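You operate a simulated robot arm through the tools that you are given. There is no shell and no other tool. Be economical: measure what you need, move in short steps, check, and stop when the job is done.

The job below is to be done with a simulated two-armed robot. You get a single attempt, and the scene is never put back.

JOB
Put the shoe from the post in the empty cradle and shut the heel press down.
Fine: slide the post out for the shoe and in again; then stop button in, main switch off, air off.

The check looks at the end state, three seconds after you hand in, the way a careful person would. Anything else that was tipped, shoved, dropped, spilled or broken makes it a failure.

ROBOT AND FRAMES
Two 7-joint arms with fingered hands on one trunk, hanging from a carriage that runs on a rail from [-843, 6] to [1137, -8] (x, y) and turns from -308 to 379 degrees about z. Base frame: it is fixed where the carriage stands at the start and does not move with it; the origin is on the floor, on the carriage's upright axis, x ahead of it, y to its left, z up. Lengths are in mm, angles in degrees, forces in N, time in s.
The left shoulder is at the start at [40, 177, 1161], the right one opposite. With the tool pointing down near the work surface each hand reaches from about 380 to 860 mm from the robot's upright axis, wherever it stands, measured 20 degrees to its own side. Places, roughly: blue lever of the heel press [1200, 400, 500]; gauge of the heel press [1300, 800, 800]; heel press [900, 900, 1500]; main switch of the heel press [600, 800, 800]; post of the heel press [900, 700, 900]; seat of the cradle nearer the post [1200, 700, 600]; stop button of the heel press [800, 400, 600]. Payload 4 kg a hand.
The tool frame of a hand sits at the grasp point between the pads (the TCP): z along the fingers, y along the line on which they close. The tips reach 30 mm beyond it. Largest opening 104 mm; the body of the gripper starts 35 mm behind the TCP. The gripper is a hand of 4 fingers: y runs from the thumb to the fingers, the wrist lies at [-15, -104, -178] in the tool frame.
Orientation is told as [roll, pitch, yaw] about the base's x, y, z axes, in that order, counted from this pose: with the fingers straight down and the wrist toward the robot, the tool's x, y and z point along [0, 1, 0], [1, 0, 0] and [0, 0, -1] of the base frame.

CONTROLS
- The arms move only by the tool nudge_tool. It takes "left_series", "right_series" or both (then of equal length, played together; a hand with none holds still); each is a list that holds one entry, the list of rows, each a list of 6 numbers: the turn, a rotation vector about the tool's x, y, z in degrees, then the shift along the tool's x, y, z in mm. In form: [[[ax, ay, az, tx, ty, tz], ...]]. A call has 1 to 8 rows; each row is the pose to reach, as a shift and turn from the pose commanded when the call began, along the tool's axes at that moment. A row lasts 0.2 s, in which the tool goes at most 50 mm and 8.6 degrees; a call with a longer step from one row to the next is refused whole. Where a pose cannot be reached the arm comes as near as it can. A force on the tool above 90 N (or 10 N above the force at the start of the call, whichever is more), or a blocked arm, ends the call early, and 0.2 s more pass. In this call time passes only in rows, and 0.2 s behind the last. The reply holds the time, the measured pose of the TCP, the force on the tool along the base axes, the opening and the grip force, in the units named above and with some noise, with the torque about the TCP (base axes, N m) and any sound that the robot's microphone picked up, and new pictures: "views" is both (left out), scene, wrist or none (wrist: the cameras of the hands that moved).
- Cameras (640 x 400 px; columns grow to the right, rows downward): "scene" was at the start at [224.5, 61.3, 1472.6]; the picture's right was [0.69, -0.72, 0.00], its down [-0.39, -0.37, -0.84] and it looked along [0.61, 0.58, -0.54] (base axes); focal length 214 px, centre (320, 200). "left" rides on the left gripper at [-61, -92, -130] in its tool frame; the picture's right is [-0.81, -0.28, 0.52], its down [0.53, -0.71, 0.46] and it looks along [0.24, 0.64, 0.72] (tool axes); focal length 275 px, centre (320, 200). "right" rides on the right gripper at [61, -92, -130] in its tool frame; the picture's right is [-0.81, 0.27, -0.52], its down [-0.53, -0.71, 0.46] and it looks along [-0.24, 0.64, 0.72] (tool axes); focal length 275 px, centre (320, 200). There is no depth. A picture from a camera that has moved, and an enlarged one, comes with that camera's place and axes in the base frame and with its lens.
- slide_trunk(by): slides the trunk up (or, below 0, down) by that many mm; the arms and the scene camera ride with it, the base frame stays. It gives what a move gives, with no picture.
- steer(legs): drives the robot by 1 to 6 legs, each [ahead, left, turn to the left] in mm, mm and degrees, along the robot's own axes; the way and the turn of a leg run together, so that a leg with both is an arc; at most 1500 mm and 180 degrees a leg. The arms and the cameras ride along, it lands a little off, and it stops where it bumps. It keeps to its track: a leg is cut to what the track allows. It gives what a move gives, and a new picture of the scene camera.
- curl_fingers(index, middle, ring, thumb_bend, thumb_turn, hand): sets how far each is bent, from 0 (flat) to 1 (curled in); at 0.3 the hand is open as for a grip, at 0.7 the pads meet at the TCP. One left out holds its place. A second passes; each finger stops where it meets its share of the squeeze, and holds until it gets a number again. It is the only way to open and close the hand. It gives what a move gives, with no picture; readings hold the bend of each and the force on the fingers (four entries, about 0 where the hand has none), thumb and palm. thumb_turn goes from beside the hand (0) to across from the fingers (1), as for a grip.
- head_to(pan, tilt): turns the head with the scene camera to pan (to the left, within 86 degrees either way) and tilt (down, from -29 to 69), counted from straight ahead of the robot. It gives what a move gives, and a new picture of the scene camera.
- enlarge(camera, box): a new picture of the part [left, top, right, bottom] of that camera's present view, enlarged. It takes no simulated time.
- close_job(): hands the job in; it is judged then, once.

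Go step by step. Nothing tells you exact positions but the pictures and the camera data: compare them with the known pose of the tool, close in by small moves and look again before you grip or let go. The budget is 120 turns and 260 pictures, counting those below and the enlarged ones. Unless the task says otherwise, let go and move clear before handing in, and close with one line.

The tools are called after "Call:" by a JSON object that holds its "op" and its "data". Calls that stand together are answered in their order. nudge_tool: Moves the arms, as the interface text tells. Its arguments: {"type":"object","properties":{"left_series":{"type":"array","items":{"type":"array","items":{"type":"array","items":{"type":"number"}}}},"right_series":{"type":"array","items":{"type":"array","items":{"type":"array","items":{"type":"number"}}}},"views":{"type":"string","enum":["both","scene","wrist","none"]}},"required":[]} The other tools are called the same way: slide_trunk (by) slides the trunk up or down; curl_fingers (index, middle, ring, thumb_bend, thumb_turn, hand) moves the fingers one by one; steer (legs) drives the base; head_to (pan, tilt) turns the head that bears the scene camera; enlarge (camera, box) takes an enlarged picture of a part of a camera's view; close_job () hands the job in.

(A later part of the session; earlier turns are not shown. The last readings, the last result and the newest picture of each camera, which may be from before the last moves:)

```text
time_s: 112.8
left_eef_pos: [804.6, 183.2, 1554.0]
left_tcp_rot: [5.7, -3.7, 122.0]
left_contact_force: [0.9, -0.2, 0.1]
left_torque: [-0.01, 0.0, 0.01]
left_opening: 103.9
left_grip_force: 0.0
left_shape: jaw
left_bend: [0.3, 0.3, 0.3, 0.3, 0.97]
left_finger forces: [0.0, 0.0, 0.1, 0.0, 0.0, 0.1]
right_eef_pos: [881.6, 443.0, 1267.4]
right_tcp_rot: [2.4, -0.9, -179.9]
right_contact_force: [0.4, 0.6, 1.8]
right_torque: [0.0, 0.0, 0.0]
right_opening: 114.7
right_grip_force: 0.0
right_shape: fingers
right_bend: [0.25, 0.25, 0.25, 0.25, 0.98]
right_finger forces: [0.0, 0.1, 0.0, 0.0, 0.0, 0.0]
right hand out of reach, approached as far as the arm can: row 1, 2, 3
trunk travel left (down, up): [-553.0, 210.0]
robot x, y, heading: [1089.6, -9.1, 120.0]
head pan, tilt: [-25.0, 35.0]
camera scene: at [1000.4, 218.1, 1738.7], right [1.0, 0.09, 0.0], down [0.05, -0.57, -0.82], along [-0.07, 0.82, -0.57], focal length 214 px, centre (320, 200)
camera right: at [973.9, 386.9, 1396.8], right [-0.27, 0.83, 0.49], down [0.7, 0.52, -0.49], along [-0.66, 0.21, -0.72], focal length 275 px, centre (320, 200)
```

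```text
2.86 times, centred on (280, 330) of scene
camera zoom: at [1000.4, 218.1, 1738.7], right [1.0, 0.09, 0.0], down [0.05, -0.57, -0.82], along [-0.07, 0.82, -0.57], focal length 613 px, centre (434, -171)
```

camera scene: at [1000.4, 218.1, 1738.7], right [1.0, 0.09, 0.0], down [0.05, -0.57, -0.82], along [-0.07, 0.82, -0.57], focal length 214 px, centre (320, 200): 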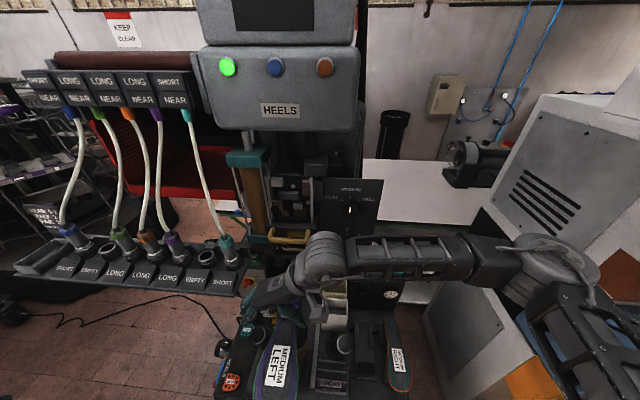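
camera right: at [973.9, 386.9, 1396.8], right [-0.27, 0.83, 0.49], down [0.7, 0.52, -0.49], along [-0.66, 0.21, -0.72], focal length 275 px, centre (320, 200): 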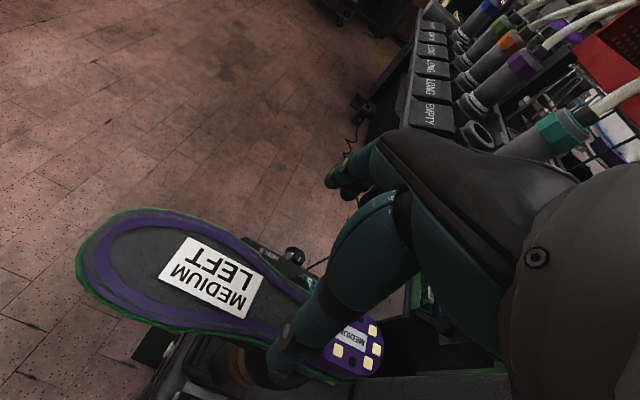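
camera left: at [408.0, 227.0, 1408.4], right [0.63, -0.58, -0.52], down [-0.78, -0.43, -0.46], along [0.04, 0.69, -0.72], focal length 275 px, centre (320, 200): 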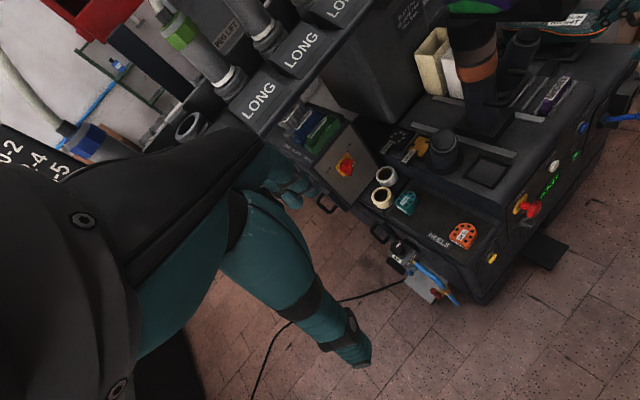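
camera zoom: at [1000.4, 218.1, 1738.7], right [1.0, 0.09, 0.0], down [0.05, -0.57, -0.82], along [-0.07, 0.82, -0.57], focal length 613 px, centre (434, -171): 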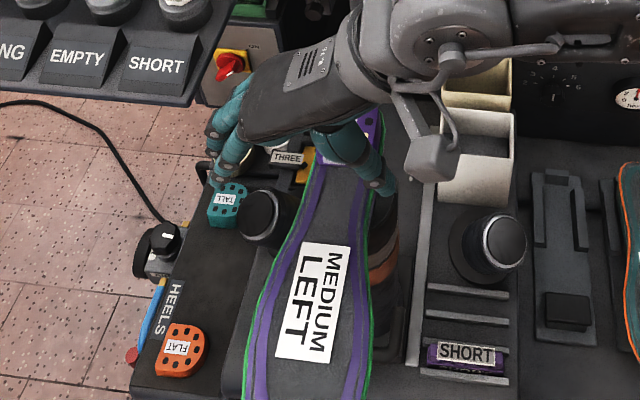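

Relative to the shoulder this is the lower limit, but I can simply lower the trunk with the hand. Slide down 75, then fine-tune in y.

Call:
{"op": "slide_trunk", "data": {"by": -75}}

Call:
{"op": "nudge_tool", "data": {"right_series": [[[0, 0, 0, -10, 0, -15], [0, 0, 0, -20, 0, -20]]], "views": "wrist"}}

Call:
{"op": "enlarge", "data": {"camera": "right", "box": [80, 150, 480, 400]}}

```text
time_s: 114.0
left_eef_pos: [804.1, 185.3, 1480.9]
left_tcp_rot: [5.7, -3.9, 122.0]
left_contact_force: [0.1, -1.0, -0.5]
left_torque: [-0.01, 0.01, 0.0]
left_opening: 103.7
left_grip_force: 0.1
left_shape: jaw
left_bend: [0.3, 0.3, 0.3, 0.3, 0.97]
left_finger forces: [0.1, 0.1, 0.0, 0.0, 0.0, 0.1]
right_eef_pos: [879.6, 442.7, 1191.7]
right_tcp_rot: [2.4, -0.8, -179.8]
right_contact_force: [-0.5, 0.8, -0.4]
right_torque: [0.01, 0.0, -0.01]
right_opening: 114.8
right_grip_force: 0.1
right_shape: fingers
right_bend: [0.25, 0.25, 0.25, 0.25, 0.98]
right_finger forces: [0.0, 0.0, 0.0, 0.1, 0.0, 0.1]
trunk travel left (down, up): [-478.0, 285.0]
robot x, y, heading: [1087.6, -10.5, 120.1]
head pan, tilt: [-25.0, 35.0]
```

```text
time_s: 114.5
left_eef_pos: [804.1, 183.9, 1480.0]
left_tcp_rot: [5.7, -3.9, 122.0]
left_contact_force: [-0.2, -0.3, -0.5]
left_torque: [0.01, 0.01, 0.01]
left_opening: 104.1
left_grip_force: 0.1
left_shape: jaw
left_bend: [0.3, 0.3, 0.3, 0.3, 0.97]
left_finger forces: [0.1, 0.1, 0.0, 0.1, 0.0, 0.0]
right_eef_pos: [881.3, 442.4, 1191.4]
right_tcp_rot: [2.3, -0.9, -179.8]
right_contact_force: [0.3, -0.1, -0.2]
right_torque: [-0.03, 0.0, 0.02]
right_opening: 114.7
right_grip_force: 0.1
right_shape: fingers
right_bend: [0.25, 0.25, 0.25, 0.25, 0.98]
right_finger forces: [0.0, 0.0, 0.0, 0.0, 0.0, 0.0]
right hand out of reach, approached as far as the arm can: row 1, 2
trunk travel left (down, up): [-478.0, 285.0]
robot x, y, heading: [1090.8, -3.7, 119.8]
head pan, tilt: [-25.0, 35.0]
camera right: at [973.9, 386.7, 1321.8], right [-0.27, 0.83, 0.49], down [0.7, 0.52, -0.49], along [-0.66, 0.21, -0.72], focal length 275 px, centre (320, 200)
```

right: 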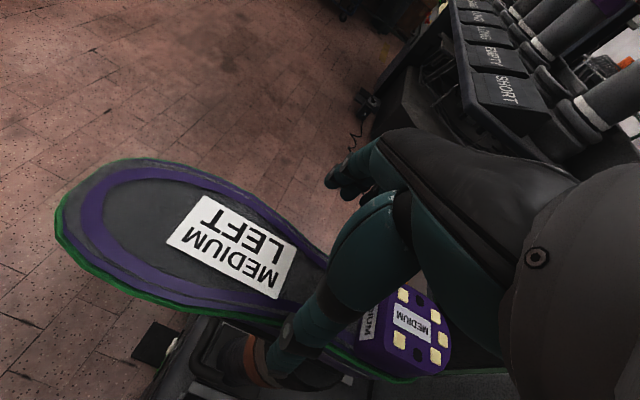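

```text
1.60 times, centred on (280, 275) of right
camera zoom: at [973.9, 386.7, 1321.8], right [-0.27, 0.83, 0.49], down [0.7, 0.52, -0.49], along [-0.66, 0.21, -0.72], focal length 440 px, centre (384, 80)
```

zoom: 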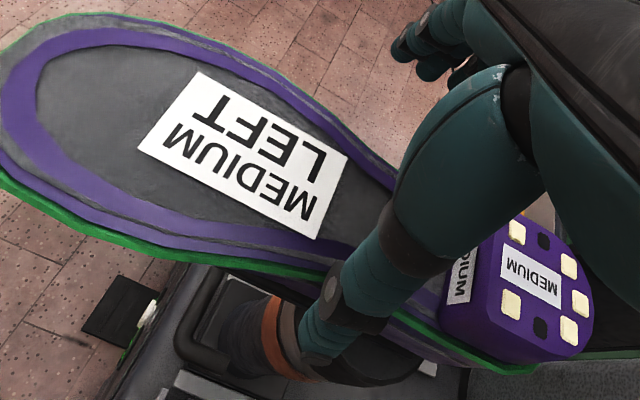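

Position is good: the waist there is ~51 mm wide, centre x≈887. I'll shift slightly and lower the trunk so the pads straddle the shoe.

Call:
{"op": "nudge_tool", "data": {"right_series": [[[0, 0, 0, 0, -6, 0]]], "views": "none"}}

Call:
{"op": "slide_trunk", "data": {"by": -68}}

Call:
{"op": "enlarge", "data": {"camera": "right", "box": [80, 150, 480, 400]}}

Call:
{"op": "enlarge", "data": {"camera": "scene", "box": [200, 230, 360, 400]}}

```text
time_s: 115.0
left_eef_pos: [804.5, 183.4, 1480.5]
left_tcp_rot: [5.7, -3.8, 122.0]
left_contact_force: [0.6, 0.4, 0.7]
left_torque: [0.03, 0.01, -0.02]
left_opening: 104.1
left_grip_force: 0.0
left_shape: jaw
left_bend: [0.3, 0.3, 0.3, 0.3, 0.97]
left_finger forces: [0.0, 0.1, 0.0, 0.0, 0.0, 0.0]
right_eef_pos: [886.3, 442.4, 1192.5]
right_tcp_rot: [2.3, -0.9, -179.8]
right_contact_force: [-0.1, 0.1, -0.4]
right_torque: [0.0, 0.0, 0.03]
right_opening: 114.4
right_grip_force: 0.0
right_shape: fingers
right_bend: [0.25, 0.25, 0.25, 0.25, 0.98]
right_finger forces: [0.0, 0.1, 0.0, 0.1, 0.0, 0.0]
trunk travel left (down, up): [-478.0, 285.0]
robot x, y, heading: [1086.4, -3.2, 120.1]
head pan, tilt: [-25.0, 35.0]
```

```text
time_s: 116.0
left_eef_pos: [804.3, 184.1, 1412.6]
left_tcp_rot: [5.7, -3.9, 122.0]
left_contact_force: [-0.3, -0.5, 0.5]
left_torque: [0.0, -0.02, 0.04]
left_opening: 104.1
left_grip_force: 0.0
left_shape: jaw
left_bend: [0.3, 0.3, 0.3, 0.3, 0.97]
left_finger forces: [0.0, 0.0, 0.0, 0.0, 0.0, 0.0]
right_eef_pos: [885.3, 442.1, 1124.6]
right_tcp_rot: [2.3, -0.9, -179.9]
right_contact_force: [0.1, 0.5, 0.2]
right_torque: [0.0, -0.03, 0.01]
right_opening: 114.4
right_grip_force: 0.1
right_shape: fingers
right_bend: [0.25, 0.25, 0.25, 0.25, 0.98]
right_finger forces: [0.0, 0.0, 0.0, 0.0, 0.1, 0.0]
trunk travel left (down, up): [-410.0, 353.0]
robot x, y, heading: [1090.5, -6.4, 120.0]
head pan, tilt: [-25.0, 35.0]
```

```text
1.60 times, centred on (280, 275) of right
camera zoom: at [979.4, 386.2, 1254.5], right [-0.27, 0.83, 0.49], down [0.7, 0.51, -0.49], along [-0.66, 0.21, -0.72], focal length 440 px, centre (384, 80)
```

zoom: 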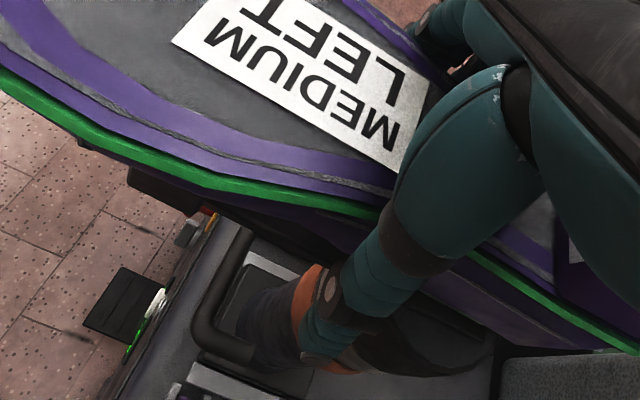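

```text
2.35 times, centred on (280, 315) of scene
camera zoom: at [1000.3, 218.1, 1595.8], right [1.0, 0.09, 0.0], down [0.05, -0.57, -0.82], along [-0.07, 0.82, -0.57], focal length 505 px, centre (414, -71)
```

zoom: 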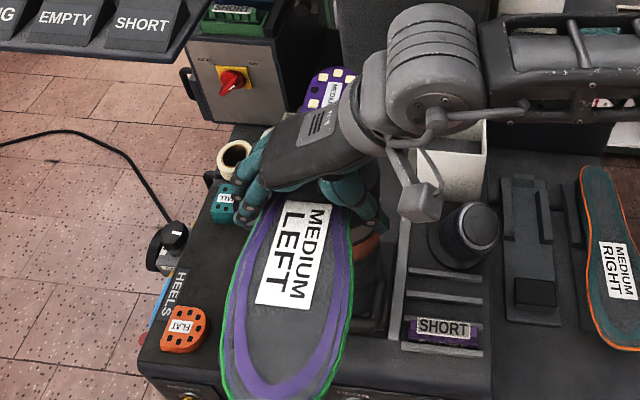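

The hand straddles the shoe without contact. Closing the grip.

Call:
{"op": "curl_fingers", "data": {"hand": "right", "index": 0.62, "middle": 0.62, "ring": 0.62, "thumb_bend": 0.62}}

Call:
{"op": "enlarge", "data": {"camera": "scene", "box": [200, 230, 360, 400]}}

```text
time_s: 117.0
left_eef_pos: [803.5, 183.0, 1412.5]
left_tcp_rot: [5.6, -3.9, 122.0]
left_contact_force: [-0.3, -0.6, -0.1]
left_torque: [0.0, -0.03, 0.01]
left_opening: 103.8
left_grip_force: 0.1
left_shape: jaw
left_bend: [0.3, 0.3, 0.3, 0.3, 0.97]
left_finger forces: [0.1, 0.0, 0.1, 0.0, 0.0, 0.1]
right_eef_pos: [884.4, 443.2, 1123.9]
right_tcp_rot: [2.4, -1.0, -179.8]
right_contact_force: [-2.0, 3.3, 1.8]
right_torque: [-0.09, 0.44, 0.22]
right_opening: 66.8
right_grip_force: 32.5
right_shape: fingers
right_bend: [0.39, 0.55, 0.54, 0.52, 0.97]
right_finger forces: [20.2, 6.6, 6.4, 0.0, 30.6, 0.0]
trunk travel left (down, up): [-410.0, 353.0]
robot x, y, heading: [1091.0, -5.4, 120.2]
head pan, tilt: [-25.0, 35.0]
```

```text
2.35 times, centred on (280, 315) of scene
camera zoom: at [1000.0, 218.4, 1595.9], right [1.0, 0.09, 0.0], down [0.05, -0.57, -0.82], along [-0.07, 0.82, -0.57], focal length 505 px, centre (414, -71)
```

zoom: 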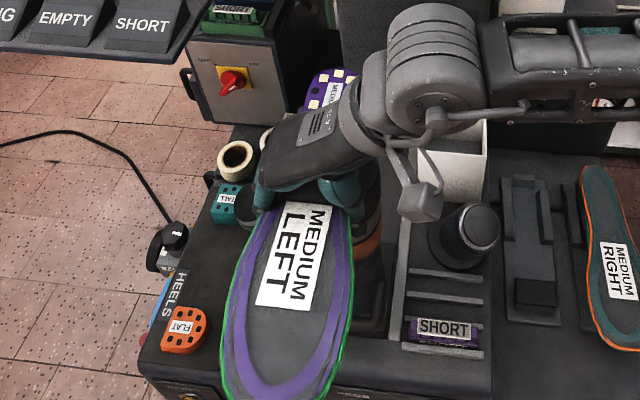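

Gripped with ~32 N. Lifting slowly with the trunk.

Call:
{"op": "slide_trunk", "data": {"by": 25}}

Call:
{"op": "slide_trunk", "data": {"by": 45}}

Call:
{"op": "enlarge", "data": {"camera": "scene", "box": [180, 200, 420, 400]}}

Call:
{"op": "enlarge", "data": {"camera": "right", "box": [80, 150, 480, 400]}}

```text
time_s: 117.7
left_eef_pos: [804.0, 182.6, 1436.0]
left_tcp_rot: [5.7, -3.8, 122.0]
left_contact_force: [-0.3, -0.3, -0.4]
left_torque: [-0.01, 0.01, 0.0]
left_opening: 103.9
left_grip_force: 0.1
left_shape: jaw
left_bend: [0.3, 0.3, 0.3, 0.3, 0.97]
left_finger forces: [0.1, 0.0, 0.1, 0.1, 0.0, 0.1]
right_eef_pos: [886.7, 441.2, 1149.0]
right_tcp_rot: [2.4, -0.8, -179.9]
right_contact_force: [-0.9, -0.5, -7.5]
right_torque: [-0.01, 0.09, 0.11]
right_opening: 66.6
right_grip_force: 28.5
right_shape: fingers
right_bend: [0.39, 0.56, 0.55, 0.52, 0.96]
right_finger forces: [17.8, 5.9, 5.6, 0.0, 28.7, 0.0]
trunk travel left (down, up): [-435.0, 328.0]
robot x, y, heading: [1090.1, -8.2, 120.0]
head pan, tilt: [-25.0, 35.0]
```

```text
time_s: 118.6
left_eef_pos: [803.2, 182.3, 1482.1]
left_tcp_rot: [5.7, -3.8, 122.0]
left_contact_force: [-0.6, 0.0, -0.2]
left_torque: [0.01, 0.0, 0.04]
left_opening: 103.8
left_grip_force: 0.0
left_shape: jaw
left_bend: [0.3, 0.3, 0.3, 0.3, 0.97]
left_finger forces: [0.0, 0.0, 0.1, 0.0, 0.0, 0.0]
right_eef_pos: [887.3, 440.9, 1193.2]
right_tcp_rot: [2.4, -0.9, -180.0]
right_contact_force: [0.7, -1.3, -7.5]
right_torque: [-0.08, 0.05, -0.05]
right_opening: 66.9
right_grip_force: 29.4
right_shape: fingers
right_bend: [0.4, 0.56, 0.56, 0.52, 0.96]
right_finger forces: [18.6, 5.4, 5.0, 0.1, 29.1, 0.0]
trunk travel left (down, up): [-480.0, 283.0]
robot x, y, heading: [1088.1, -10.1, 120.2]
head pan, tilt: [-25.0, 35.0]
```

```text
2.00 times, centred on (300, 300) of scene
camera zoom: at [1000.5, 217.8, 1665.5], right [1.0, 0.09, 0.0], down [0.05, -0.57, -0.82], along [-0.07, 0.82, -0.57], focal length 429 px, centre (360, 0)
```

zoom: 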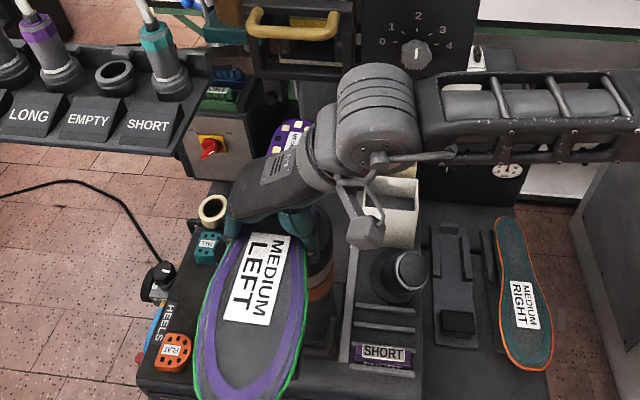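

```text
1.60 times, centred on (280, 275) of right
camera zoom: at [979.7, 385.6, 1324.0], right [-0.27, 0.83, 0.49], down [0.71, 0.51, -0.49], along [-0.66, 0.21, -0.72], focal length 440 px, centre (384, 80)
```

zoom: 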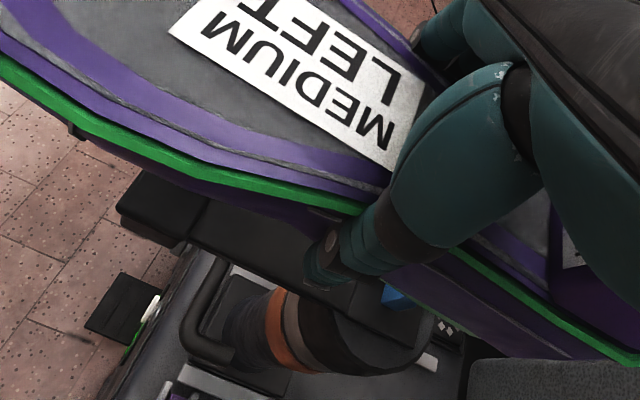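

The shoe is off cleanly (7.5 N), but with this wrist side the cradle would not be reachable: the machine on the right is in the way. I'll set the shoe back on the post and regrip with the wrist on the left side.

Call:
{"op": "slide_trunk", "data": {"by": -50}}

Call:
{"op": "slide_trunk", "data": {"by": -19}}

Call:
{"op": "enlarge", "data": {"camera": "right", "box": [80, 150, 480, 400]}}

```text
time_s: 119.5
left_eef_pos: [804.1, 183.9, 1431.1]
left_tcp_rot: [5.7, -3.9, 122.0]
left_contact_force: [-0.1, 1.5, 0.3]
left_torque: [0.0, 0.03, 0.03]
left_opening: 103.8
left_grip_force: 0.0
left_shape: jaw
left_bend: [0.3, 0.3, 0.3, 0.3, 0.97]
left_finger forces: [0.0, 0.0, 0.1, 0.0, 0.0, 0.0]
right_eef_pos: [885.1, 442.1, 1144.1]
right_tcp_rot: [2.4, -0.9, -179.9]
right_contact_force: [-2.5, 1.8, -6.5]
right_torque: [-0.03, 0.26, 0.28]
right_opening: 66.7
right_grip_force: 30.2
right_shape: fingers
right_bend: [0.4, 0.56, 0.55, 0.52, 0.97]
right_finger forces: [17.9, 7.1, 6.8, 0.0, 29.5, 0.0]
trunk travel left (down, up): [-430.0, 333.0]
robot x, y, heading: [1085.5, -5.4, 120.3]
head pan, tilt: [-25.0, 35.0]
```

```text
time_s: 120.2
left_eef_pos: [802.4, 183.2, 1412.8]
left_tcp_rot: [5.7, -3.7, 122.0]
left_contact_force: [0.1, -0.2, 0.1]
left_torque: [0.0, -0.02, 0.0]
left_opening: 103.9
left_grip_force: 0.1
left_shape: jaw
left_bend: [0.3, 0.3, 0.3, 0.3, 0.97]
left_finger forces: [0.0, 0.1, 0.0, 0.1, 0.0, 0.0]
right_eef_pos: [884.9, 441.5, 1125.2]
right_tcp_rot: [2.4, -1.0, -179.9]
right_contact_force: [-4.8, -0.9, -2.7]
right_torque: [-0.1, 0.4, 0.34]
right_opening: 66.4
right_grip_force: 30.4
right_shape: fingers
right_bend: [0.4, 0.56, 0.55, 0.52, 0.97]
right_finger forces: [18.3, 7.1, 6.7, 0.0, 29.4, 0.0]
trunk travel left (down, up): [-411.0, 352.0]
robot x, y, heading: [1088.9, -7.0, 120.1]
head pan, tilt: [-25.0, 35.0]
```

```text
1.60 times, centred on (280, 275) of right
camera zoom: at [978.9, 385.7, 1255.6], right [-0.27, 0.83, 0.49], down [0.7, 0.51, -0.49], along [-0.66, 0.21, -0.72], focal length 440 px, centre (384, 80)
```

zoom: 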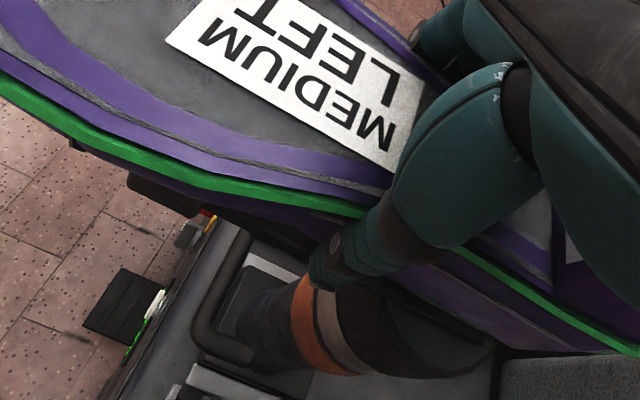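

The shoe is back on the post and mostly supported. Opening and rising.

Call:
{"op": "curl_fingers", "data": {"hand": "right", "index": 0.25, "middle": 0.25, "ring": 0.25, "thumb_bend": 0.25}}

Call:
{"op": "slide_trunk", "data": {"by": 160}}

Call:
{"op": "head_to", "data": {"pan": -25, "tilt": 45}}

Call:
{"op": "enlarge", "data": {"camera": "scene", "box": [220, 170, 440, 370]}}

```text
time_s: 121.2
left_eef_pos: [803.5, 183.2, 1413.0]
left_tcp_rot: [5.8, -3.8, 122.0]
left_contact_force: [0.1, -0.9, 0.2]
left_torque: [-0.02, 0.0, 0.01]
left_opening: 103.8
left_grip_force: 0.0
left_shape: jaw
left_bend: [0.3, 0.3, 0.3, 0.3, 0.97]
left_finger forces: [0.1, 0.1, 0.0, 0.0, 0.0, 0.0]
right_eef_pos: [886.0, 442.9, 1125.7]
right_tcp_rot: [2.3, -0.8, -179.9]
right_contact_force: [-0.6, 0.0, -0.5]
right_torque: [-0.04, -0.02, -0.03]
right_opening: 114.4
right_grip_force: 0.0
right_shape: fingers
right_bend: [0.25, 0.25, 0.25, 0.25, 0.97]
right_finger forces: [0.0, 0.0, 0.0, 0.1, 0.1, 0.0]
trunk travel left (down, up): [-411.0, 352.0]
robot x, y, heading: [1087.8, -4.7, 120.2]
head pan, tilt: [-25.0, 35.0]
```

```text
time_s: 123.0
left_eef_pos: [804.3, 183.7, 1573.1]
left_tcp_rot: [5.7, -3.8, 122.1]
left_contact_force: [-0.2, 0.6, -0.1]
left_torque: [-0.01, -0.01, 0.02]
left_opening: 103.8
left_grip_force: 0.2
left_shape: jaw
left_bend: [0.3, 0.3, 0.3, 0.3, 0.97]
left_finger forces: [0.1, 0.0, 0.1, 0.0, 0.0, 0.0]
right_eef_pos: [886.0, 441.2, 1284.8]
right_tcp_rot: [2.4, -0.9, -179.9]
right_contact_force: [0.7, 0.0, -0.7]
right_torque: [-0.01, 0.03, -0.02]
right_opening: 114.2
right_grip_force: 0.0
right_shape: fingers
right_bend: [0.25, 0.25, 0.25, 0.25, 0.97]
right_finger forces: [0.0, 0.0, 0.1, 0.0, 0.1, 0.0]
trunk travel left (down, up): [-571.0, 192.0]
robot x, y, heading: [1086.6, -10.4, 120.2]
head pan, tilt: [-25.0, 35.0]
```

```text
time_s: 123.7
left_eef_pos: [802.8, 183.2, 1573.5]
left_tcp_rot: [5.8, -3.8, 121.9]
left_contact_force: [-0.2, 0.3, 0.5]
left_torque: [0.01, -0.01, -0.01]
left_opening: 103.9
left_grip_force: 0.1
left_shape: jaw
left_bend: [0.3, 0.3, 0.3, 0.3, 0.97]
left_finger forces: [0.1, 0.1, 0.0, 0.1, 0.0, 0.0]
right_eef_pos: [887.4, 442.3, 1285.4]
right_tcp_rot: [2.3, -0.9, -179.9]
right_contact_force: [-0.3, 0.6, -0.2]
right_torque: [-0.04, 0.01, -0.03]
right_opening: 114.1
right_grip_force: 0.1
right_shape: fingers
right_bend: [0.25, 0.25, 0.25, 0.25, 0.97]
right_finger forces: [0.0, 0.0, 0.1, 0.0, 0.0, 0.1]
trunk travel left (down, up): [-571.0, 192.0]
robot x, y, heading: [1087.3, -6.5, 120.3]
head pan, tilt: [-25.0, 45.0]
camera scene: at [1000.9, 211.4, 1741.9], right [1.0, 0.09, 0.0], down [0.06, -0.7, -0.71], along [-0.06, 0.7, -0.71], focal length 214 px, centre (320, 200)
```

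scene: 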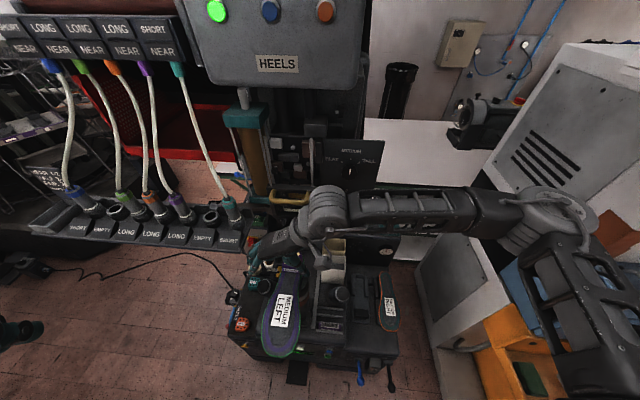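

```text
2.00 times, centred on (330, 270) of scene
camera zoom: at [1000.9, 211.4, 1741.9], right [1.0, 0.09, 0.0], down [0.06, -0.7, -0.71], along [-0.06, 0.7, -0.71], focal length 429 px, centre (300, 60)
```

zoom: 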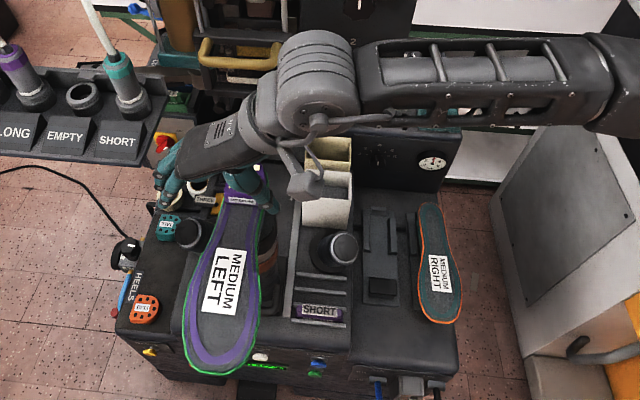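

The shoe sits properly again. Now I turn the robot to face the press, retract the hand and rotate it clockwise to its natural side.

Call:
{"op": "steer", "data": {"legs": [[0, 0, -30]]}}

Call:
{"op": "nudge_tool", "data": {"right_series": [[[0, 0, 8.3, 9, -5, 0], [0, 0, 16.6, 18, -10, 0], [0, 0, 24.9, 28, -16, 0], [0, 0, 33.2, 38, -22, 0], [0, 0, 41.5, 48, -28, 0], [0, 0, 49.8, 58, -34, 0], [0, 0, 58, 69, -40, 0]]], "views": "none"}}

```text
time_s: 125.6
left_eef_pos: [937.0, 299.8, 1572.4]
left_tcp_rot: [5.8, -3.8, 92.1]
left_contact_force: [0.2, -0.4, 0.0]
left_torque: [-0.01, -0.02, 0.01]
left_opening: 103.8
left_grip_force: 0.1
left_shape: jaw
left_bend: [0.3, 0.3, 0.3, 0.3, 0.97]
left_finger forces: [0.0, 0.0, 0.0, 0.1, 0.0, 0.0]
right_eef_pos: [1137.6, 483.1, 1284.6]
right_tcp_rot: [2.4, -0.9, 150.2]
right_contact_force: [0.3, 0.2, 0.0]
right_torque: [-0.04, 0.0, -0.01]
right_opening: 114.2
right_grip_force: 0.0
right_shape: fingers
right_bend: [0.25, 0.25, 0.25, 0.25, 0.97]
right_finger forces: [0.1, 0.0, 0.1, 0.1, 0.0, 0.0]
trunk travel left (down, up): [-571.0, 192.0]
robot x, y, heading: [1089.1, -5.0, 90.2]
head pan, tilt: [-25.0, 45.0]
camera scene: at [1121.8, 225.8, 1741.9], right [0.91, -0.42, 0.0], down [-0.3, -0.64, -0.71], along [0.3, 0.64, -0.71], focal length 214 px, centre (320, 200)
```

scene: 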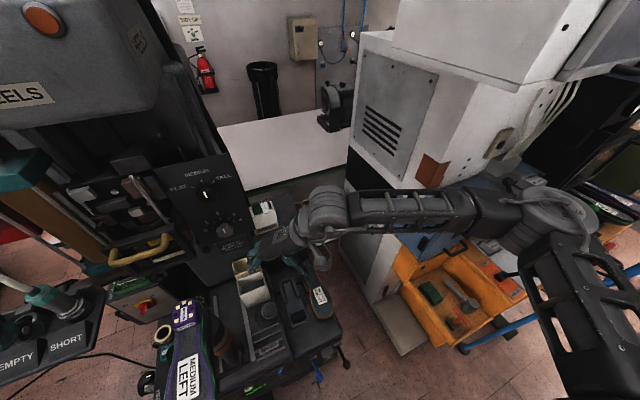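

```text
time_s: 127.2
left_eef_pos: [935.7, 299.8, 1574.1]
left_tcp_rot: [5.7, -3.8, 92.0]
left_contact_force: [-0.3, -0.2, 0.2]
left_torque: [0.03, 0.02, -0.02]
left_opening: 103.6
left_grip_force: 0.0
left_shape: jaw
left_bend: [0.3, 0.3, 0.3, 0.3, 0.97]
left_finger forces: [0.0, 0.0, 0.0, 0.0, 0.0, 0.0]
right_eef_pos: [1137.7, 403.2, 1286.2]
right_tcp_rot: [2.0, 1.5, 92.1]
right_contact_force: [-0.4, 0.1, -0.2]
right_torque: [0.02, 0.01, -0.01]
right_opening: 114.5
right_grip_force: 0.0
right_shape: fingers
right_bend: [0.25, 0.25, 0.25, 0.25, 0.97]
right_finger forces: [0.0, 0.0, 0.0, 0.1, 0.0, 0.1]
trunk travel left (down, up): [-571.0, 192.0]
robot x, y, heading: [1088.9, -1.9, 90.2]
head pan, tilt: [-25.0, 45.0]
```

The natural side works with no limits. Continuing the clockwise rotation toward yaw ≈ 10.

Call:
{"op": "nudge_tool", "data": {"right_series": [[[0, 0, 8.5, 0, 0, 0], [0, 0, 17, 0, 0, 0], [0, 0, 25.5, 0, 0, 0], [0, 0, 34, 0, 0, 0], [0, 0, 42.5, 0, 0, 0], [0, 0, 51, 0, 0, 0], [0, 0, 59.5, 0, 0, 0], [0, 0, 68, 0, 0, 0]]], "views": "none"}}

Call:
{"op": "nudge_tool", "data": {"right_series": [[[0, 0, 8.5, 0, 0, 0], [0, 0, 14, 0, 0, 0]]], "views": "scene"}}

```text
time_s: 129.0
left_eef_pos: [936.8, 299.8, 1572.1]
left_tcp_rot: [5.6, -3.7, 92.1]
left_contact_force: [0.3, -0.5, 0.3]
left_torque: [0.02, 0.05, -0.06]
left_opening: 103.7
left_grip_force: 0.1
left_shape: jaw
left_bend: [0.3, 0.3, 0.3, 0.3, 0.97]
left_finger forces: [0.0, 0.0, 0.0, 0.0, 0.1, 0.0]
right_eef_pos: [1137.9, 403.4, 1286.6]
right_tcp_rot: [-0.7, 2.4, 24.0]
right_contact_force: [-0.5, 0.2, -1.0]
right_torque: [0.0, 0.0, 0.0]
right_opening: 114.4
right_grip_force: 0.1
right_shape: fingers
right_bend: [0.25, 0.25, 0.25, 0.25, 0.97]
right_finger forces: [0.1, 0.0, 0.1, 0.1, 0.0, 0.0]
trunk travel left (down, up): [-571.0, 192.0]
robot x, y, heading: [1088.5, -9.7, 90.3]
head pan, tilt: [-25.0, 45.0]
```

```text
time_s: 129.6
left_eef_pos: [936.3, 299.9, 1572.9]
left_tcp_rot: [5.8, -3.9, 92.0]
left_contact_force: [-0.5, -0.6, -0.1]
left_torque: [0.01, -0.03, 0.0]
left_opening: 103.8
left_grip_force: 0.0
left_shape: jaw
left_bend: [0.3, 0.3, 0.3, 0.3, 0.97]
left_finger forces: [0.0, 0.0, 0.0, 0.1, 0.0, 0.0]
right_eef_pos: [1137.2, 403.3, 1286.2]
right_tcp_rot: [-1.2, 2.1, 10.2]
right_contact_force: [0.1, 0.1, -0.2]
right_torque: [-0.02, 0.01, -0.01]
right_opening: 114.2
right_grip_force: 0.0
right_shape: fingers
right_bend: [0.25, 0.25, 0.25, 0.25, 0.97]
right_finger forces: [0.1, 0.0, 0.0, 0.0, 0.1, 0.0]
trunk travel left (down, up): [-571.0, 192.0]
robot x, y, heading: [1085.5, -6.9, 90.2]
head pan, tilt: [-25.0, 45.0]
camera scene: at [1121.7, 225.8, 1741.9], right [0.91, -0.42, 0.0], down [-0.3, -0.64, -0.71], along [0.3, 0.64, -0.71], focal length 214 px, centre (320, 200)
```

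scene: 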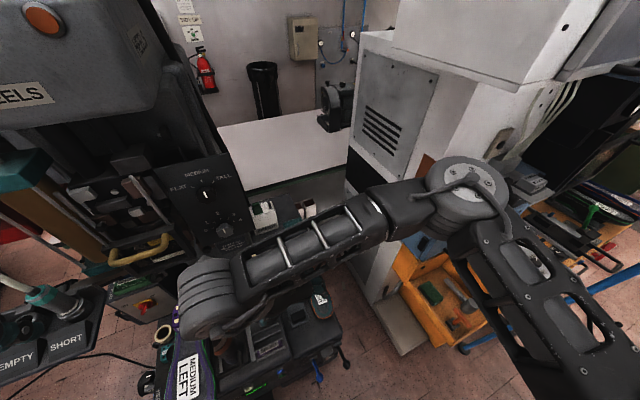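

No limits at all at yaw 10. I'll finish the rotation and drive left so the hand sits above the shoe's waist.

Call:
{"op": "steer", "data": {"legs": [[0, 252, 0]]}}

Call:
{"op": "nudge_tool", "data": {"right_series": [[[0, 0, 4, 20, 0, 0], [0, 0, 8, 48, 0, 0]]]}}

Call:
{"op": "enlarge", "data": {"camera": "right", "box": [160, 150, 560, 400]}}

```text
time_s: 131.4
left_eef_pos: [684.0, 302.7, 1572.5]
left_tcp_rot: [5.6, -3.7, 91.9]
left_contact_force: [0.1, 0.0, -0.9]
left_torque: [0.03, 0.0, 0.01]
left_opening: 104.0
left_grip_force: 0.1
left_shape: jaw
left_bend: [0.3, 0.3, 0.3, 0.3, 0.97]
left_finger forces: [0.1, 0.1, 0.1, 0.0, 0.1, 0.1]
right_eef_pos: [885.3, 405.7, 1286.6]
right_tcp_rot: [-1.2, 2.2, 9.9]
right_contact_force: [-1.1, -0.1, 0.1]
right_torque: [0.02, 0.01, 0.02]
right_opening: 114.0
right_grip_force: 0.0
right_shape: fingers
right_bend: [0.25, 0.25, 0.25, 0.25, 0.97]
right_finger forces: [0.1, 0.1, 0.0, 0.0, 0.1, 0.1]
trunk travel left (down, up): [-571.0, 192.0]
robot x, y, heading: [835.4, -4.3, 90.0]
head pan, tilt: [-25.0, 45.0]
camera scene: at [868.7, 227.5, 1741.9], right [0.91, -0.42, 0.0], down [-0.3, -0.64, -0.71], along [0.3, 0.64, -0.71], focal length 214 px, centre (320, 200)
```

scene: 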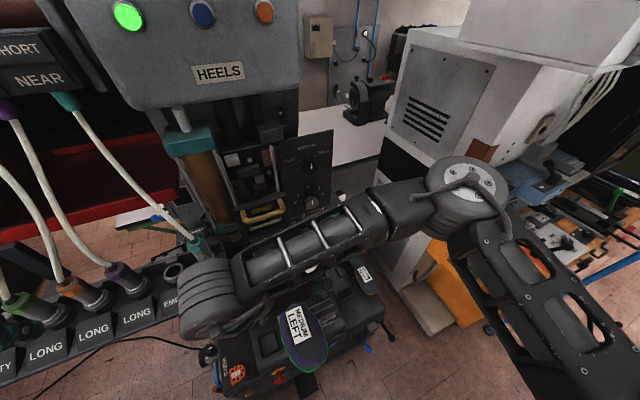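

```text
time_s: 132.0
left_eef_pos: [683.7, 302.5, 1572.8]
left_tcp_rot: [5.7, -3.8, 91.9]
left_contact_force: [0.7, -0.2, -0.1]
left_torque: [0.0, 0.04, 0.0]
left_opening: 103.9
left_grip_force: 0.0
left_shape: jaw
left_bend: [0.3, 0.3, 0.3, 0.3, 0.97]
left_finger forces: [0.0, 0.0, 0.1, 0.1, 0.1, 0.0]
right_eef_pos: [877.8, 452.1, 1286.4]
right_tcp_rot: [-1.5, 2.0, 2.0]
right_contact_force: [1.3, -0.1, 0.0]
right_torque: [0.02, 0.0, -0.01]
right_opening: 114.3
right_grip_force: 0.0
right_shape: fingers
right_bend: [0.25, 0.25, 0.25, 0.25, 0.97]
right_finger forces: [0.1, 0.0, 0.1, 0.1, 0.0, 0.0]
trunk travel left (down, up): [-571.0, 192.0]
robot x, y, heading: [837.6, -3.5, 90.1]
head pan, tilt: [-25.0, 45.0]
camera scene: at [868.7, 227.4, 1741.9], right [0.91, -0.42, 0.0], down [-0.3, -0.64, -0.71], along [0.3, 0.64, -0.71], focal length 214 px, centre (320, 200)
camera right: at [787.0, 513.8, 1417.3], right [0.32, -0.79, 0.53], down [-0.71, -0.57, -0.42], along [0.63, -0.24, -0.74], focal length 275 px, centre (320, 200)
```

scene: 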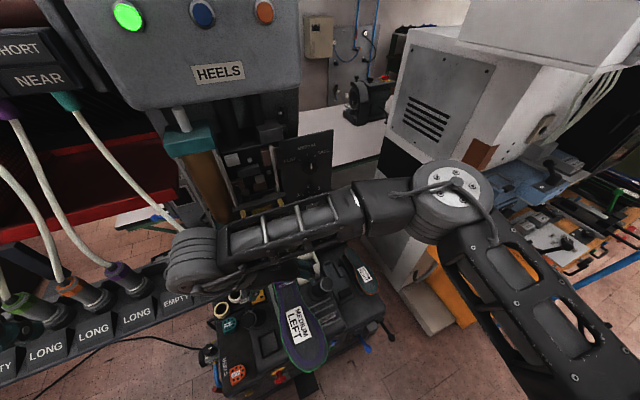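
right: 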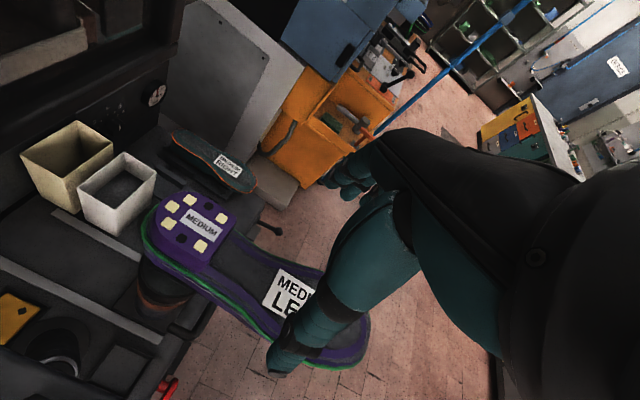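

```text
1.60 times, centred on (360, 275) of right
camera zoom: at [787.0, 513.8, 1417.3], right [0.32, -0.79, 0.53], down [-0.71, -0.57, -0.42], along [0.63, -0.24, -0.74], focal length 440 px, centre (256, 80)
```

zoom: 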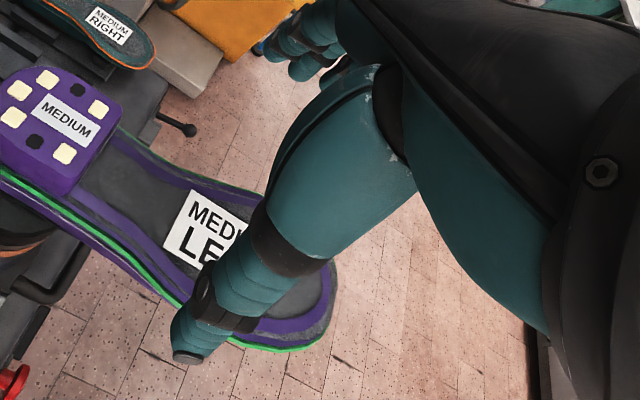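

The shoe's centre line at the waist is x≈889. I'll shift 10 mm and descend.

Call:
{"op": "nudge_tool", "data": {"right_series": [[[0, 0, 2, 0, 10, 20], [0, 0, 2, 0, 10, 60], [0, 0, 2, 0, 10, 95]]], "views": "none"}}

Call:
{"op": "enlarge", "data": {"camera": "right", "box": [0, 150, 400, 400]}}

Call:
{"op": "enlarge", "data": {"camera": "scene", "box": [140, 200, 360, 380]}}

```text
time_s: 132.8
left_eef_pos: [684.2, 302.9, 1572.9]
left_tcp_rot: [5.8, -3.8, 91.9]
left_contact_force: [0.6, 1.0, 0.8]
left_torque: [0.0, -0.03, -0.02]
left_opening: 104.1
left_grip_force: 0.0
left_shape: jaw
left_bend: [0.3, 0.3, 0.3, 0.3, 0.97]
left_finger forces: [0.0, 0.1, 0.0, 0.1, 0.0, 0.0]
right_eef_pos: [884.5, 450.3, 1190.4]
right_tcp_rot: [-1.5, 2.0, -0.1]
right_contact_force: [0.8, 0.2, -0.3]
right_torque: [0.04, -0.02, 0.02]
right_opening: 114.4
right_grip_force: 0.2
right_shape: fingers
right_bend: [0.25, 0.25, 0.25, 0.25, 0.97]
right_finger forces: [0.0, 0.1, 0.1, 0.0, 0.0, 0.0]
trunk travel left (down, up): [-571.0, 192.0]
robot x, y, heading: [836.3, -4.6, 90.1]
head pan, tilt: [-25.0, 45.0]
```

```text
1.60 times, centred on (200, 275) of right
camera zoom: at [796.1, 515.0, 1321.0], right [0.29, -0.8, 0.53], down [-0.73, -0.54, -0.42], along [0.62, -0.26, -0.74], focal length 440 px, centre (512, 80)
```

zoom: 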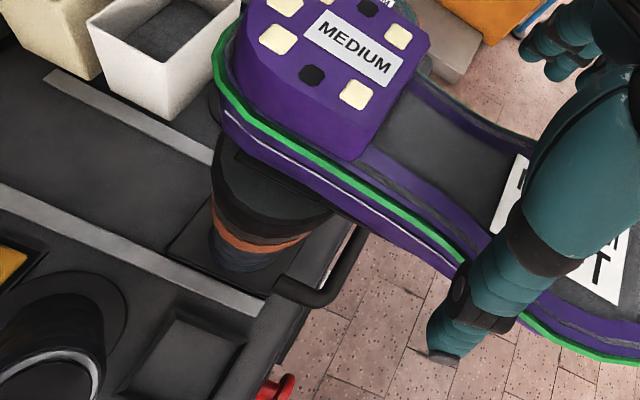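

```text
2.22 times, centred on (250, 290) of scene
camera zoom: at [868.7, 227.4, 1741.9], right [0.91, -0.42, 0.0], down [-0.3, -0.64, -0.71], along [0.3, 0.64, -0.71], focal length 477 px, centre (476, 0)
```

zoom: 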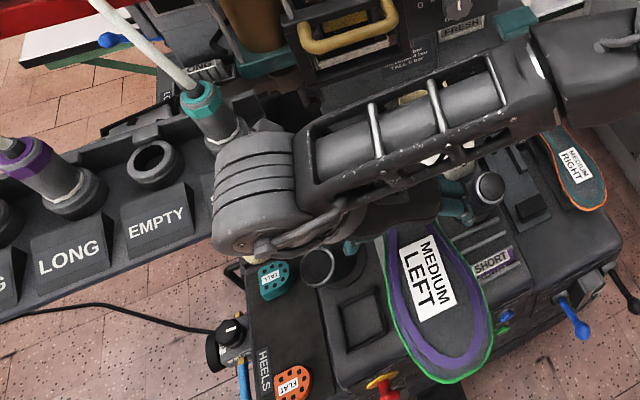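

Margins are fine, but I'll turn the hand 12° so the wrist stays farther from the rack, then descend to grip height.

Call:
{"op": "nudge_tool", "data": {"right_series": [[[0, 0, -6, 0, 2, 0], [0, 0, -12, 0, 4, 10], [0, 0, -12, 0, 4, 35], [0, 0, -12, 0, 4, 55], [0, 0, -12, 0, 4, 68]]], "views": "none"}}

Call:
{"op": "enlarge", "data": {"camera": "right", "box": [100, 100, 500, 400]}}

Call:
{"op": "enlarge", "data": {"camera": "scene", "box": [140, 200, 360, 380]}}

```text
time_s: 134.1
left_eef_pos: [686.0, 300.8, 1572.8]
left_tcp_rot: [5.6, -3.8, 91.7]
left_contact_force: [-1.4, -0.4, 0.3]
left_torque: [-0.02, -0.01, 0.01]
left_opening: 104.1
left_grip_force: 0.0
left_shape: jaw
left_bend: [0.3, 0.3, 0.3, 0.3, 0.97]
left_finger forces: [0.0, 0.1, 0.0, 0.1, 0.0, 0.1]
right_eef_pos: [883.6, 452.8, 1133.9]
right_tcp_rot: [0.5, 2.9, 11.8]
right_contact_force: [18.1, -16.5, 19.2]
right_torque: [3.03, 4.62, 0.93]
right_opening: 114.5
right_grip_force: 0.0
right_shape: fingers
right_bend: [0.25, 0.25, 0.25, 0.25, 0.97]
right_finger forces: [0.1, 0.0, 0.1, 0.0, 0.0, 0.1]
trunk travel left (down, up): [-571.0, 192.0]
robot x, y, heading: [837.9, -2.4, 89.8]
head pan, tilt: [-25.0, 45.0]
stopped in row 5 (right hand): the force on the tool passed its limit at 111 N (the readings are from after the stop); the commanded pose is now the measured one
```

```text
1.33 times, centred on (300, 250) of right
camera zoom: at [787.7, 494.1, 1269.4], right [0.46, -0.74, 0.5], down [-0.61, -0.67, -0.42], along [0.64, -0.11, -0.76], focal length 367 px, centre (347, 133)
```

zoom: 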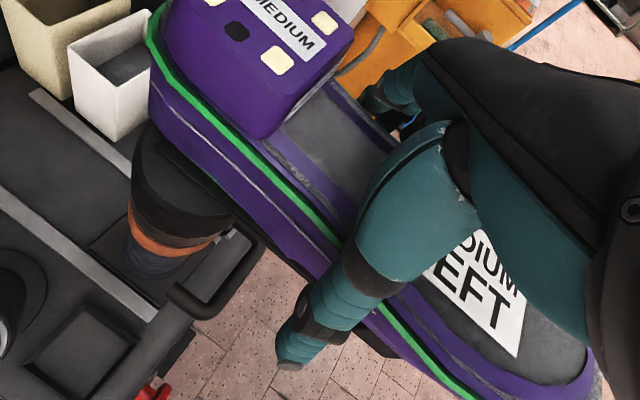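

```text
2.22 times, centred on (250, 290) of scene
camera zoom: at [871.0, 227.0, 1741.6], right [0.91, -0.42, 0.0], down [-0.3, -0.64, -0.71], along [0.3, 0.64, -0.71], focal length 477 px, centre (476, 0)
```

zoom: 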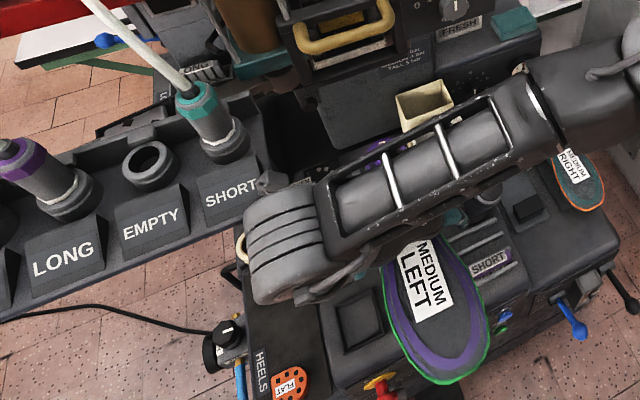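

The wrist touched the end of the rack. I'll back up, and take the grip 28 mm farther toward the toe with a bit more yaw.

Call:
{"op": "nudge_tool", "data": {"right_series": [[[0, 0, 0, 0, 0, -20], [0, 0, 0, 0, 0, -45]]], "views": "none"}}

Call:
{"op": "nudge_tool", "data": {"right_series": [[[0, 0, -4, -15, -3, 0], [0, 0, -8, -28, -2, 0]]], "views": "none"}}

Call:
{"op": "enlarge", "data": {"camera": "scene", "box": [140, 200, 360, 380]}}

```text
time_s: 134.7
left_eef_pos: [684.2, 302.8, 1573.2]
left_tcp_rot: [5.7, -3.8, 91.7]
left_contact_force: [0.4, 0.4, 0.5]
left_torque: [-0.03, 0.0, 0.01]
left_opening: 104.1
left_grip_force: 0.1
left_shape: jaw
left_bend: [0.3, 0.3, 0.3, 0.3, 0.97]
left_finger forces: [0.1, 0.0, 0.1, 0.0, 0.1, 0.1]
right_eef_pos: [882.3, 451.6, 1180.2]
right_tcp_rot: [0.3, 3.0, 11.8]
right_contact_force: [-0.5, 0.4, -0.4]
right_torque: [0.04, -0.01, 0.01]
right_opening: 114.4
right_grip_force: 0.1
right_shape: fingers
right_bend: [0.25, 0.25, 0.25, 0.25, 0.97]
right_finger forces: [0.0, 0.0, 0.0, 0.1, 0.0, 0.0]
trunk travel left (down, up): [-571.0, 192.0]
robot x, y, heading: [833.4, -4.3, 89.5]
head pan, tilt: [-25.0, 45.0]
```

```text
time_s: 135.3
left_eef_pos: [683.6, 301.5, 1573.2]
left_tcp_rot: [5.7, -3.8, 91.7]
left_contact_force: [0.0, 0.4, 0.7]
left_torque: [-0.02, 0.02, -0.02]
left_opening: 103.9
left_grip_force: 0.1
left_shape: jaw
left_bend: [0.3, 0.3, 0.3, 0.3, 0.97]
left_finger forces: [0.0, 0.1, 0.0, 0.1, 0.0, 0.0]
right_eef_pos: [886.1, 424.1, 1178.2]
right_tcp_rot: [0.7, 2.8, 20.0]
right_contact_force: [0.0, -0.5, -0.4]
right_torque: [0.01, -0.02, 0.01]
right_opening: 114.5
right_grip_force: 0.0
right_shape: fingers
right_bend: [0.25, 0.25, 0.25, 0.25, 0.97]
right_finger forces: [0.0, 0.0, 0.0, 0.0, 0.0, 0.0]
trunk travel left (down, up): [-571.0, 192.0]
robot x, y, heading: [834.0, -5.0, 89.9]
head pan, tilt: [-25.0, 45.0]
```

```text
2.22 times, centred on (250, 290) of scene
camera zoom: at [869.6, 227.4, 1741.9], right [0.91, -0.42, 0.0], down [-0.3, -0.64, -0.71], along [0.3, 0.64, -0.71], focal length 477 px, centre (476, 0)
```

zoom: 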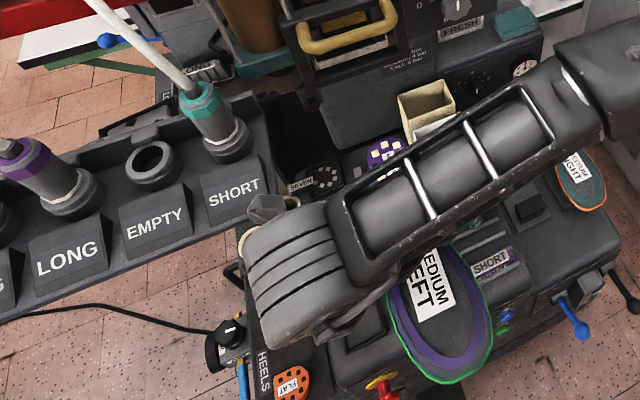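

The wrist is now well off the rack. Descending to grip height.

Call:
{"op": "nudge_tool", "data": {"right_series": [[[0, 0, 0, 0, 0, 20], [0, 0, 0, 0, 0, 40], [0, 0, 0, 0, 0, 54]]], "views": "wrist"}}

Call:
{"op": "enlarge", "data": {"camera": "scene", "box": [140, 200, 360, 380]}}

```text
time_s: 136.1
left_eef_pos: [684.6, 302.8, 1572.5]
left_tcp_rot: [5.7, -3.9, 91.8]
left_contact_force: [0.1, -0.4, 0.0]
left_torque: [-0.02, 0.02, -0.01]
left_opening: 103.9
left_grip_force: 0.1
left_shape: jaw
left_bend: [0.3, 0.3, 0.3, 0.3, 0.97]
left_finger forces: [0.1, 0.0, 0.0, 0.0, 0.1, 0.0]
right_eef_pos: [883.1, 424.6, 1124.2]
right_tcp_rot: [0.9, 2.8, 20.0]
right_contact_force: [0.2, 0.8, 1.6]
right_torque: [-0.02, 0.0, -0.06]
right_opening: 115.3
right_grip_force: 0.6
right_shape: fingers
right_bend: [0.25, 0.25, 0.25, 0.25, 0.97]
right_finger forces: [0.5, 0.0, 0.0, 0.0, 1.0, 0.0]
trunk travel left (down, up): [-571.0, 192.0]
robot x, y, heading: [833.9, -6.0, 90.0]
head pan, tilt: [-25.0, 45.0]
camera right: at [782.9, 451.4, 1260.0], right [0.56, -0.67, 0.49], down [-0.51, -0.75, -0.43], along [0.65, -0.01, -0.76], focal length 275 px, centre (320, 200)
```

right: 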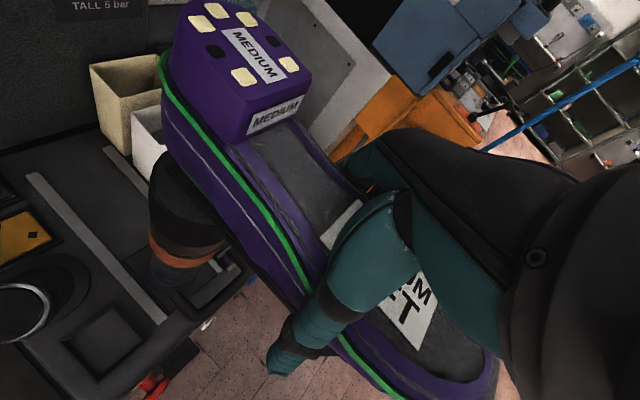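

```text
2.22 times, centred on (250, 290) of scene
camera zoom: at [869.5, 227.5, 1742.0], right [0.91, -0.42, 0.0], down [-0.3, -0.64, -0.71], along [0.3, 0.64, -0.71], focal length 477 px, centre (476, 0)
```

zoom: 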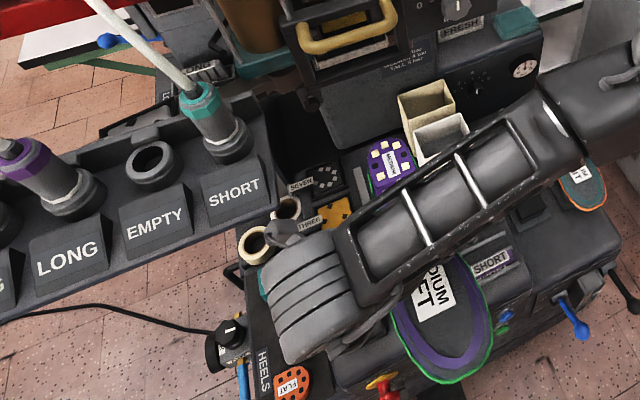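

Fingers straddle the shoe. Closing.

Call:
{"op": "curl_fingers", "data": {"hand": "right", "index": 0.65, "middle": 0.65, "ring": 0.65, "thumb_bend": 0.62}}

Call:
{"op": "slide_trunk", "data": {"by": 30}}

Call:
{"op": "enlarge", "data": {"camera": "right", "box": [100, 0, 640, 400]}}

```text
time_s: 137.1
left_eef_pos: [685.5, 302.2, 1572.8]
left_tcp_rot: [5.6, -3.9, 91.8]
left_contact_force: [0.4, 0.5, 0.3]
left_torque: [0.01, 0.02, -0.04]
left_opening: 103.7
left_grip_force: 0.1
left_shape: jaw
left_bend: [0.3, 0.3, 0.3, 0.3, 0.97]
left_finger forces: [0.0, 0.0, 0.1, 0.0, 0.0, 0.1]
right_eef_pos: [884.4, 425.2, 1125.6]
right_tcp_rot: [0.8, 2.7, 19.9]
right_contact_force: [1.8, -2.0, 10.4]
right_torque: [0.44, -0.48, 0.13]
right_opening: 87.0
right_grip_force: 40.7
right_shape: fingers
right_bend: [0.29, 0.51, 0.49, 0.46, 0.95]
right_finger forces: [23.3, 8.2, 11.7, 0.1, 38.6, 0.0]
trunk travel left (down, up): [-571.0, 192.0]
robot x, y, heading: [835.5, -3.3, 89.8]
head pan, tilt: [-25.0, 45.0]
```

```text
time_s: 137.8
left_eef_pos: [684.2, 302.4, 1603.4]
left_tcp_rot: [5.7, -3.6, 91.9]
left_contact_force: [-0.1, -0.2, -0.1]
left_torque: [0.0, 0.01, 0.0]
left_opening: 104.0
left_grip_force: 0.1
left_shape: jaw
left_bend: [0.3, 0.3, 0.3, 0.3, 0.97]
left_finger forces: [0.0, 0.1, 0.1, 0.0, 0.0, 0.0]
right_eef_pos: [883.5, 425.1, 1153.6]
right_tcp_rot: [0.6, 2.8, 19.8]
right_contact_force: [0.1, 2.0, -5.7]
right_torque: [0.09, 0.01, 0.02]
right_opening: 85.8
right_grip_force: 37.6
right_shape: fingers
right_bend: [0.29, 0.52, 0.5, 0.48, 0.94]
right_finger forces: [17.4, 10.7, 12.2, 0.0, 36.2, 0.0]
trunk travel left (down, up): [-601.0, 162.0]
robot x, y, heading: [835.5, -11.5, 89.8]
head pan, tilt: [-25.0, 45.0]
```

```text
1.00 times, centred on (370, 200) of right (not enlarged: the box is as wide or as high as the picture)
camera zoom: at [782.9, 450.8, 1289.3], right [0.56, -0.67, 0.49], down [-0.51, -0.75, -0.43], along [0.65, -0.01, -0.76], focal length 275 px, centre (270, 200)
```

zoom: 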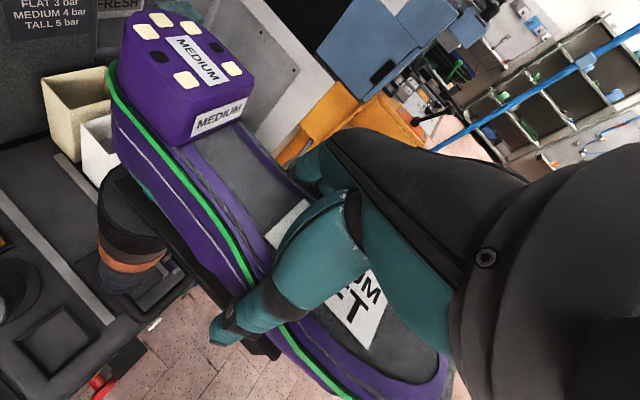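

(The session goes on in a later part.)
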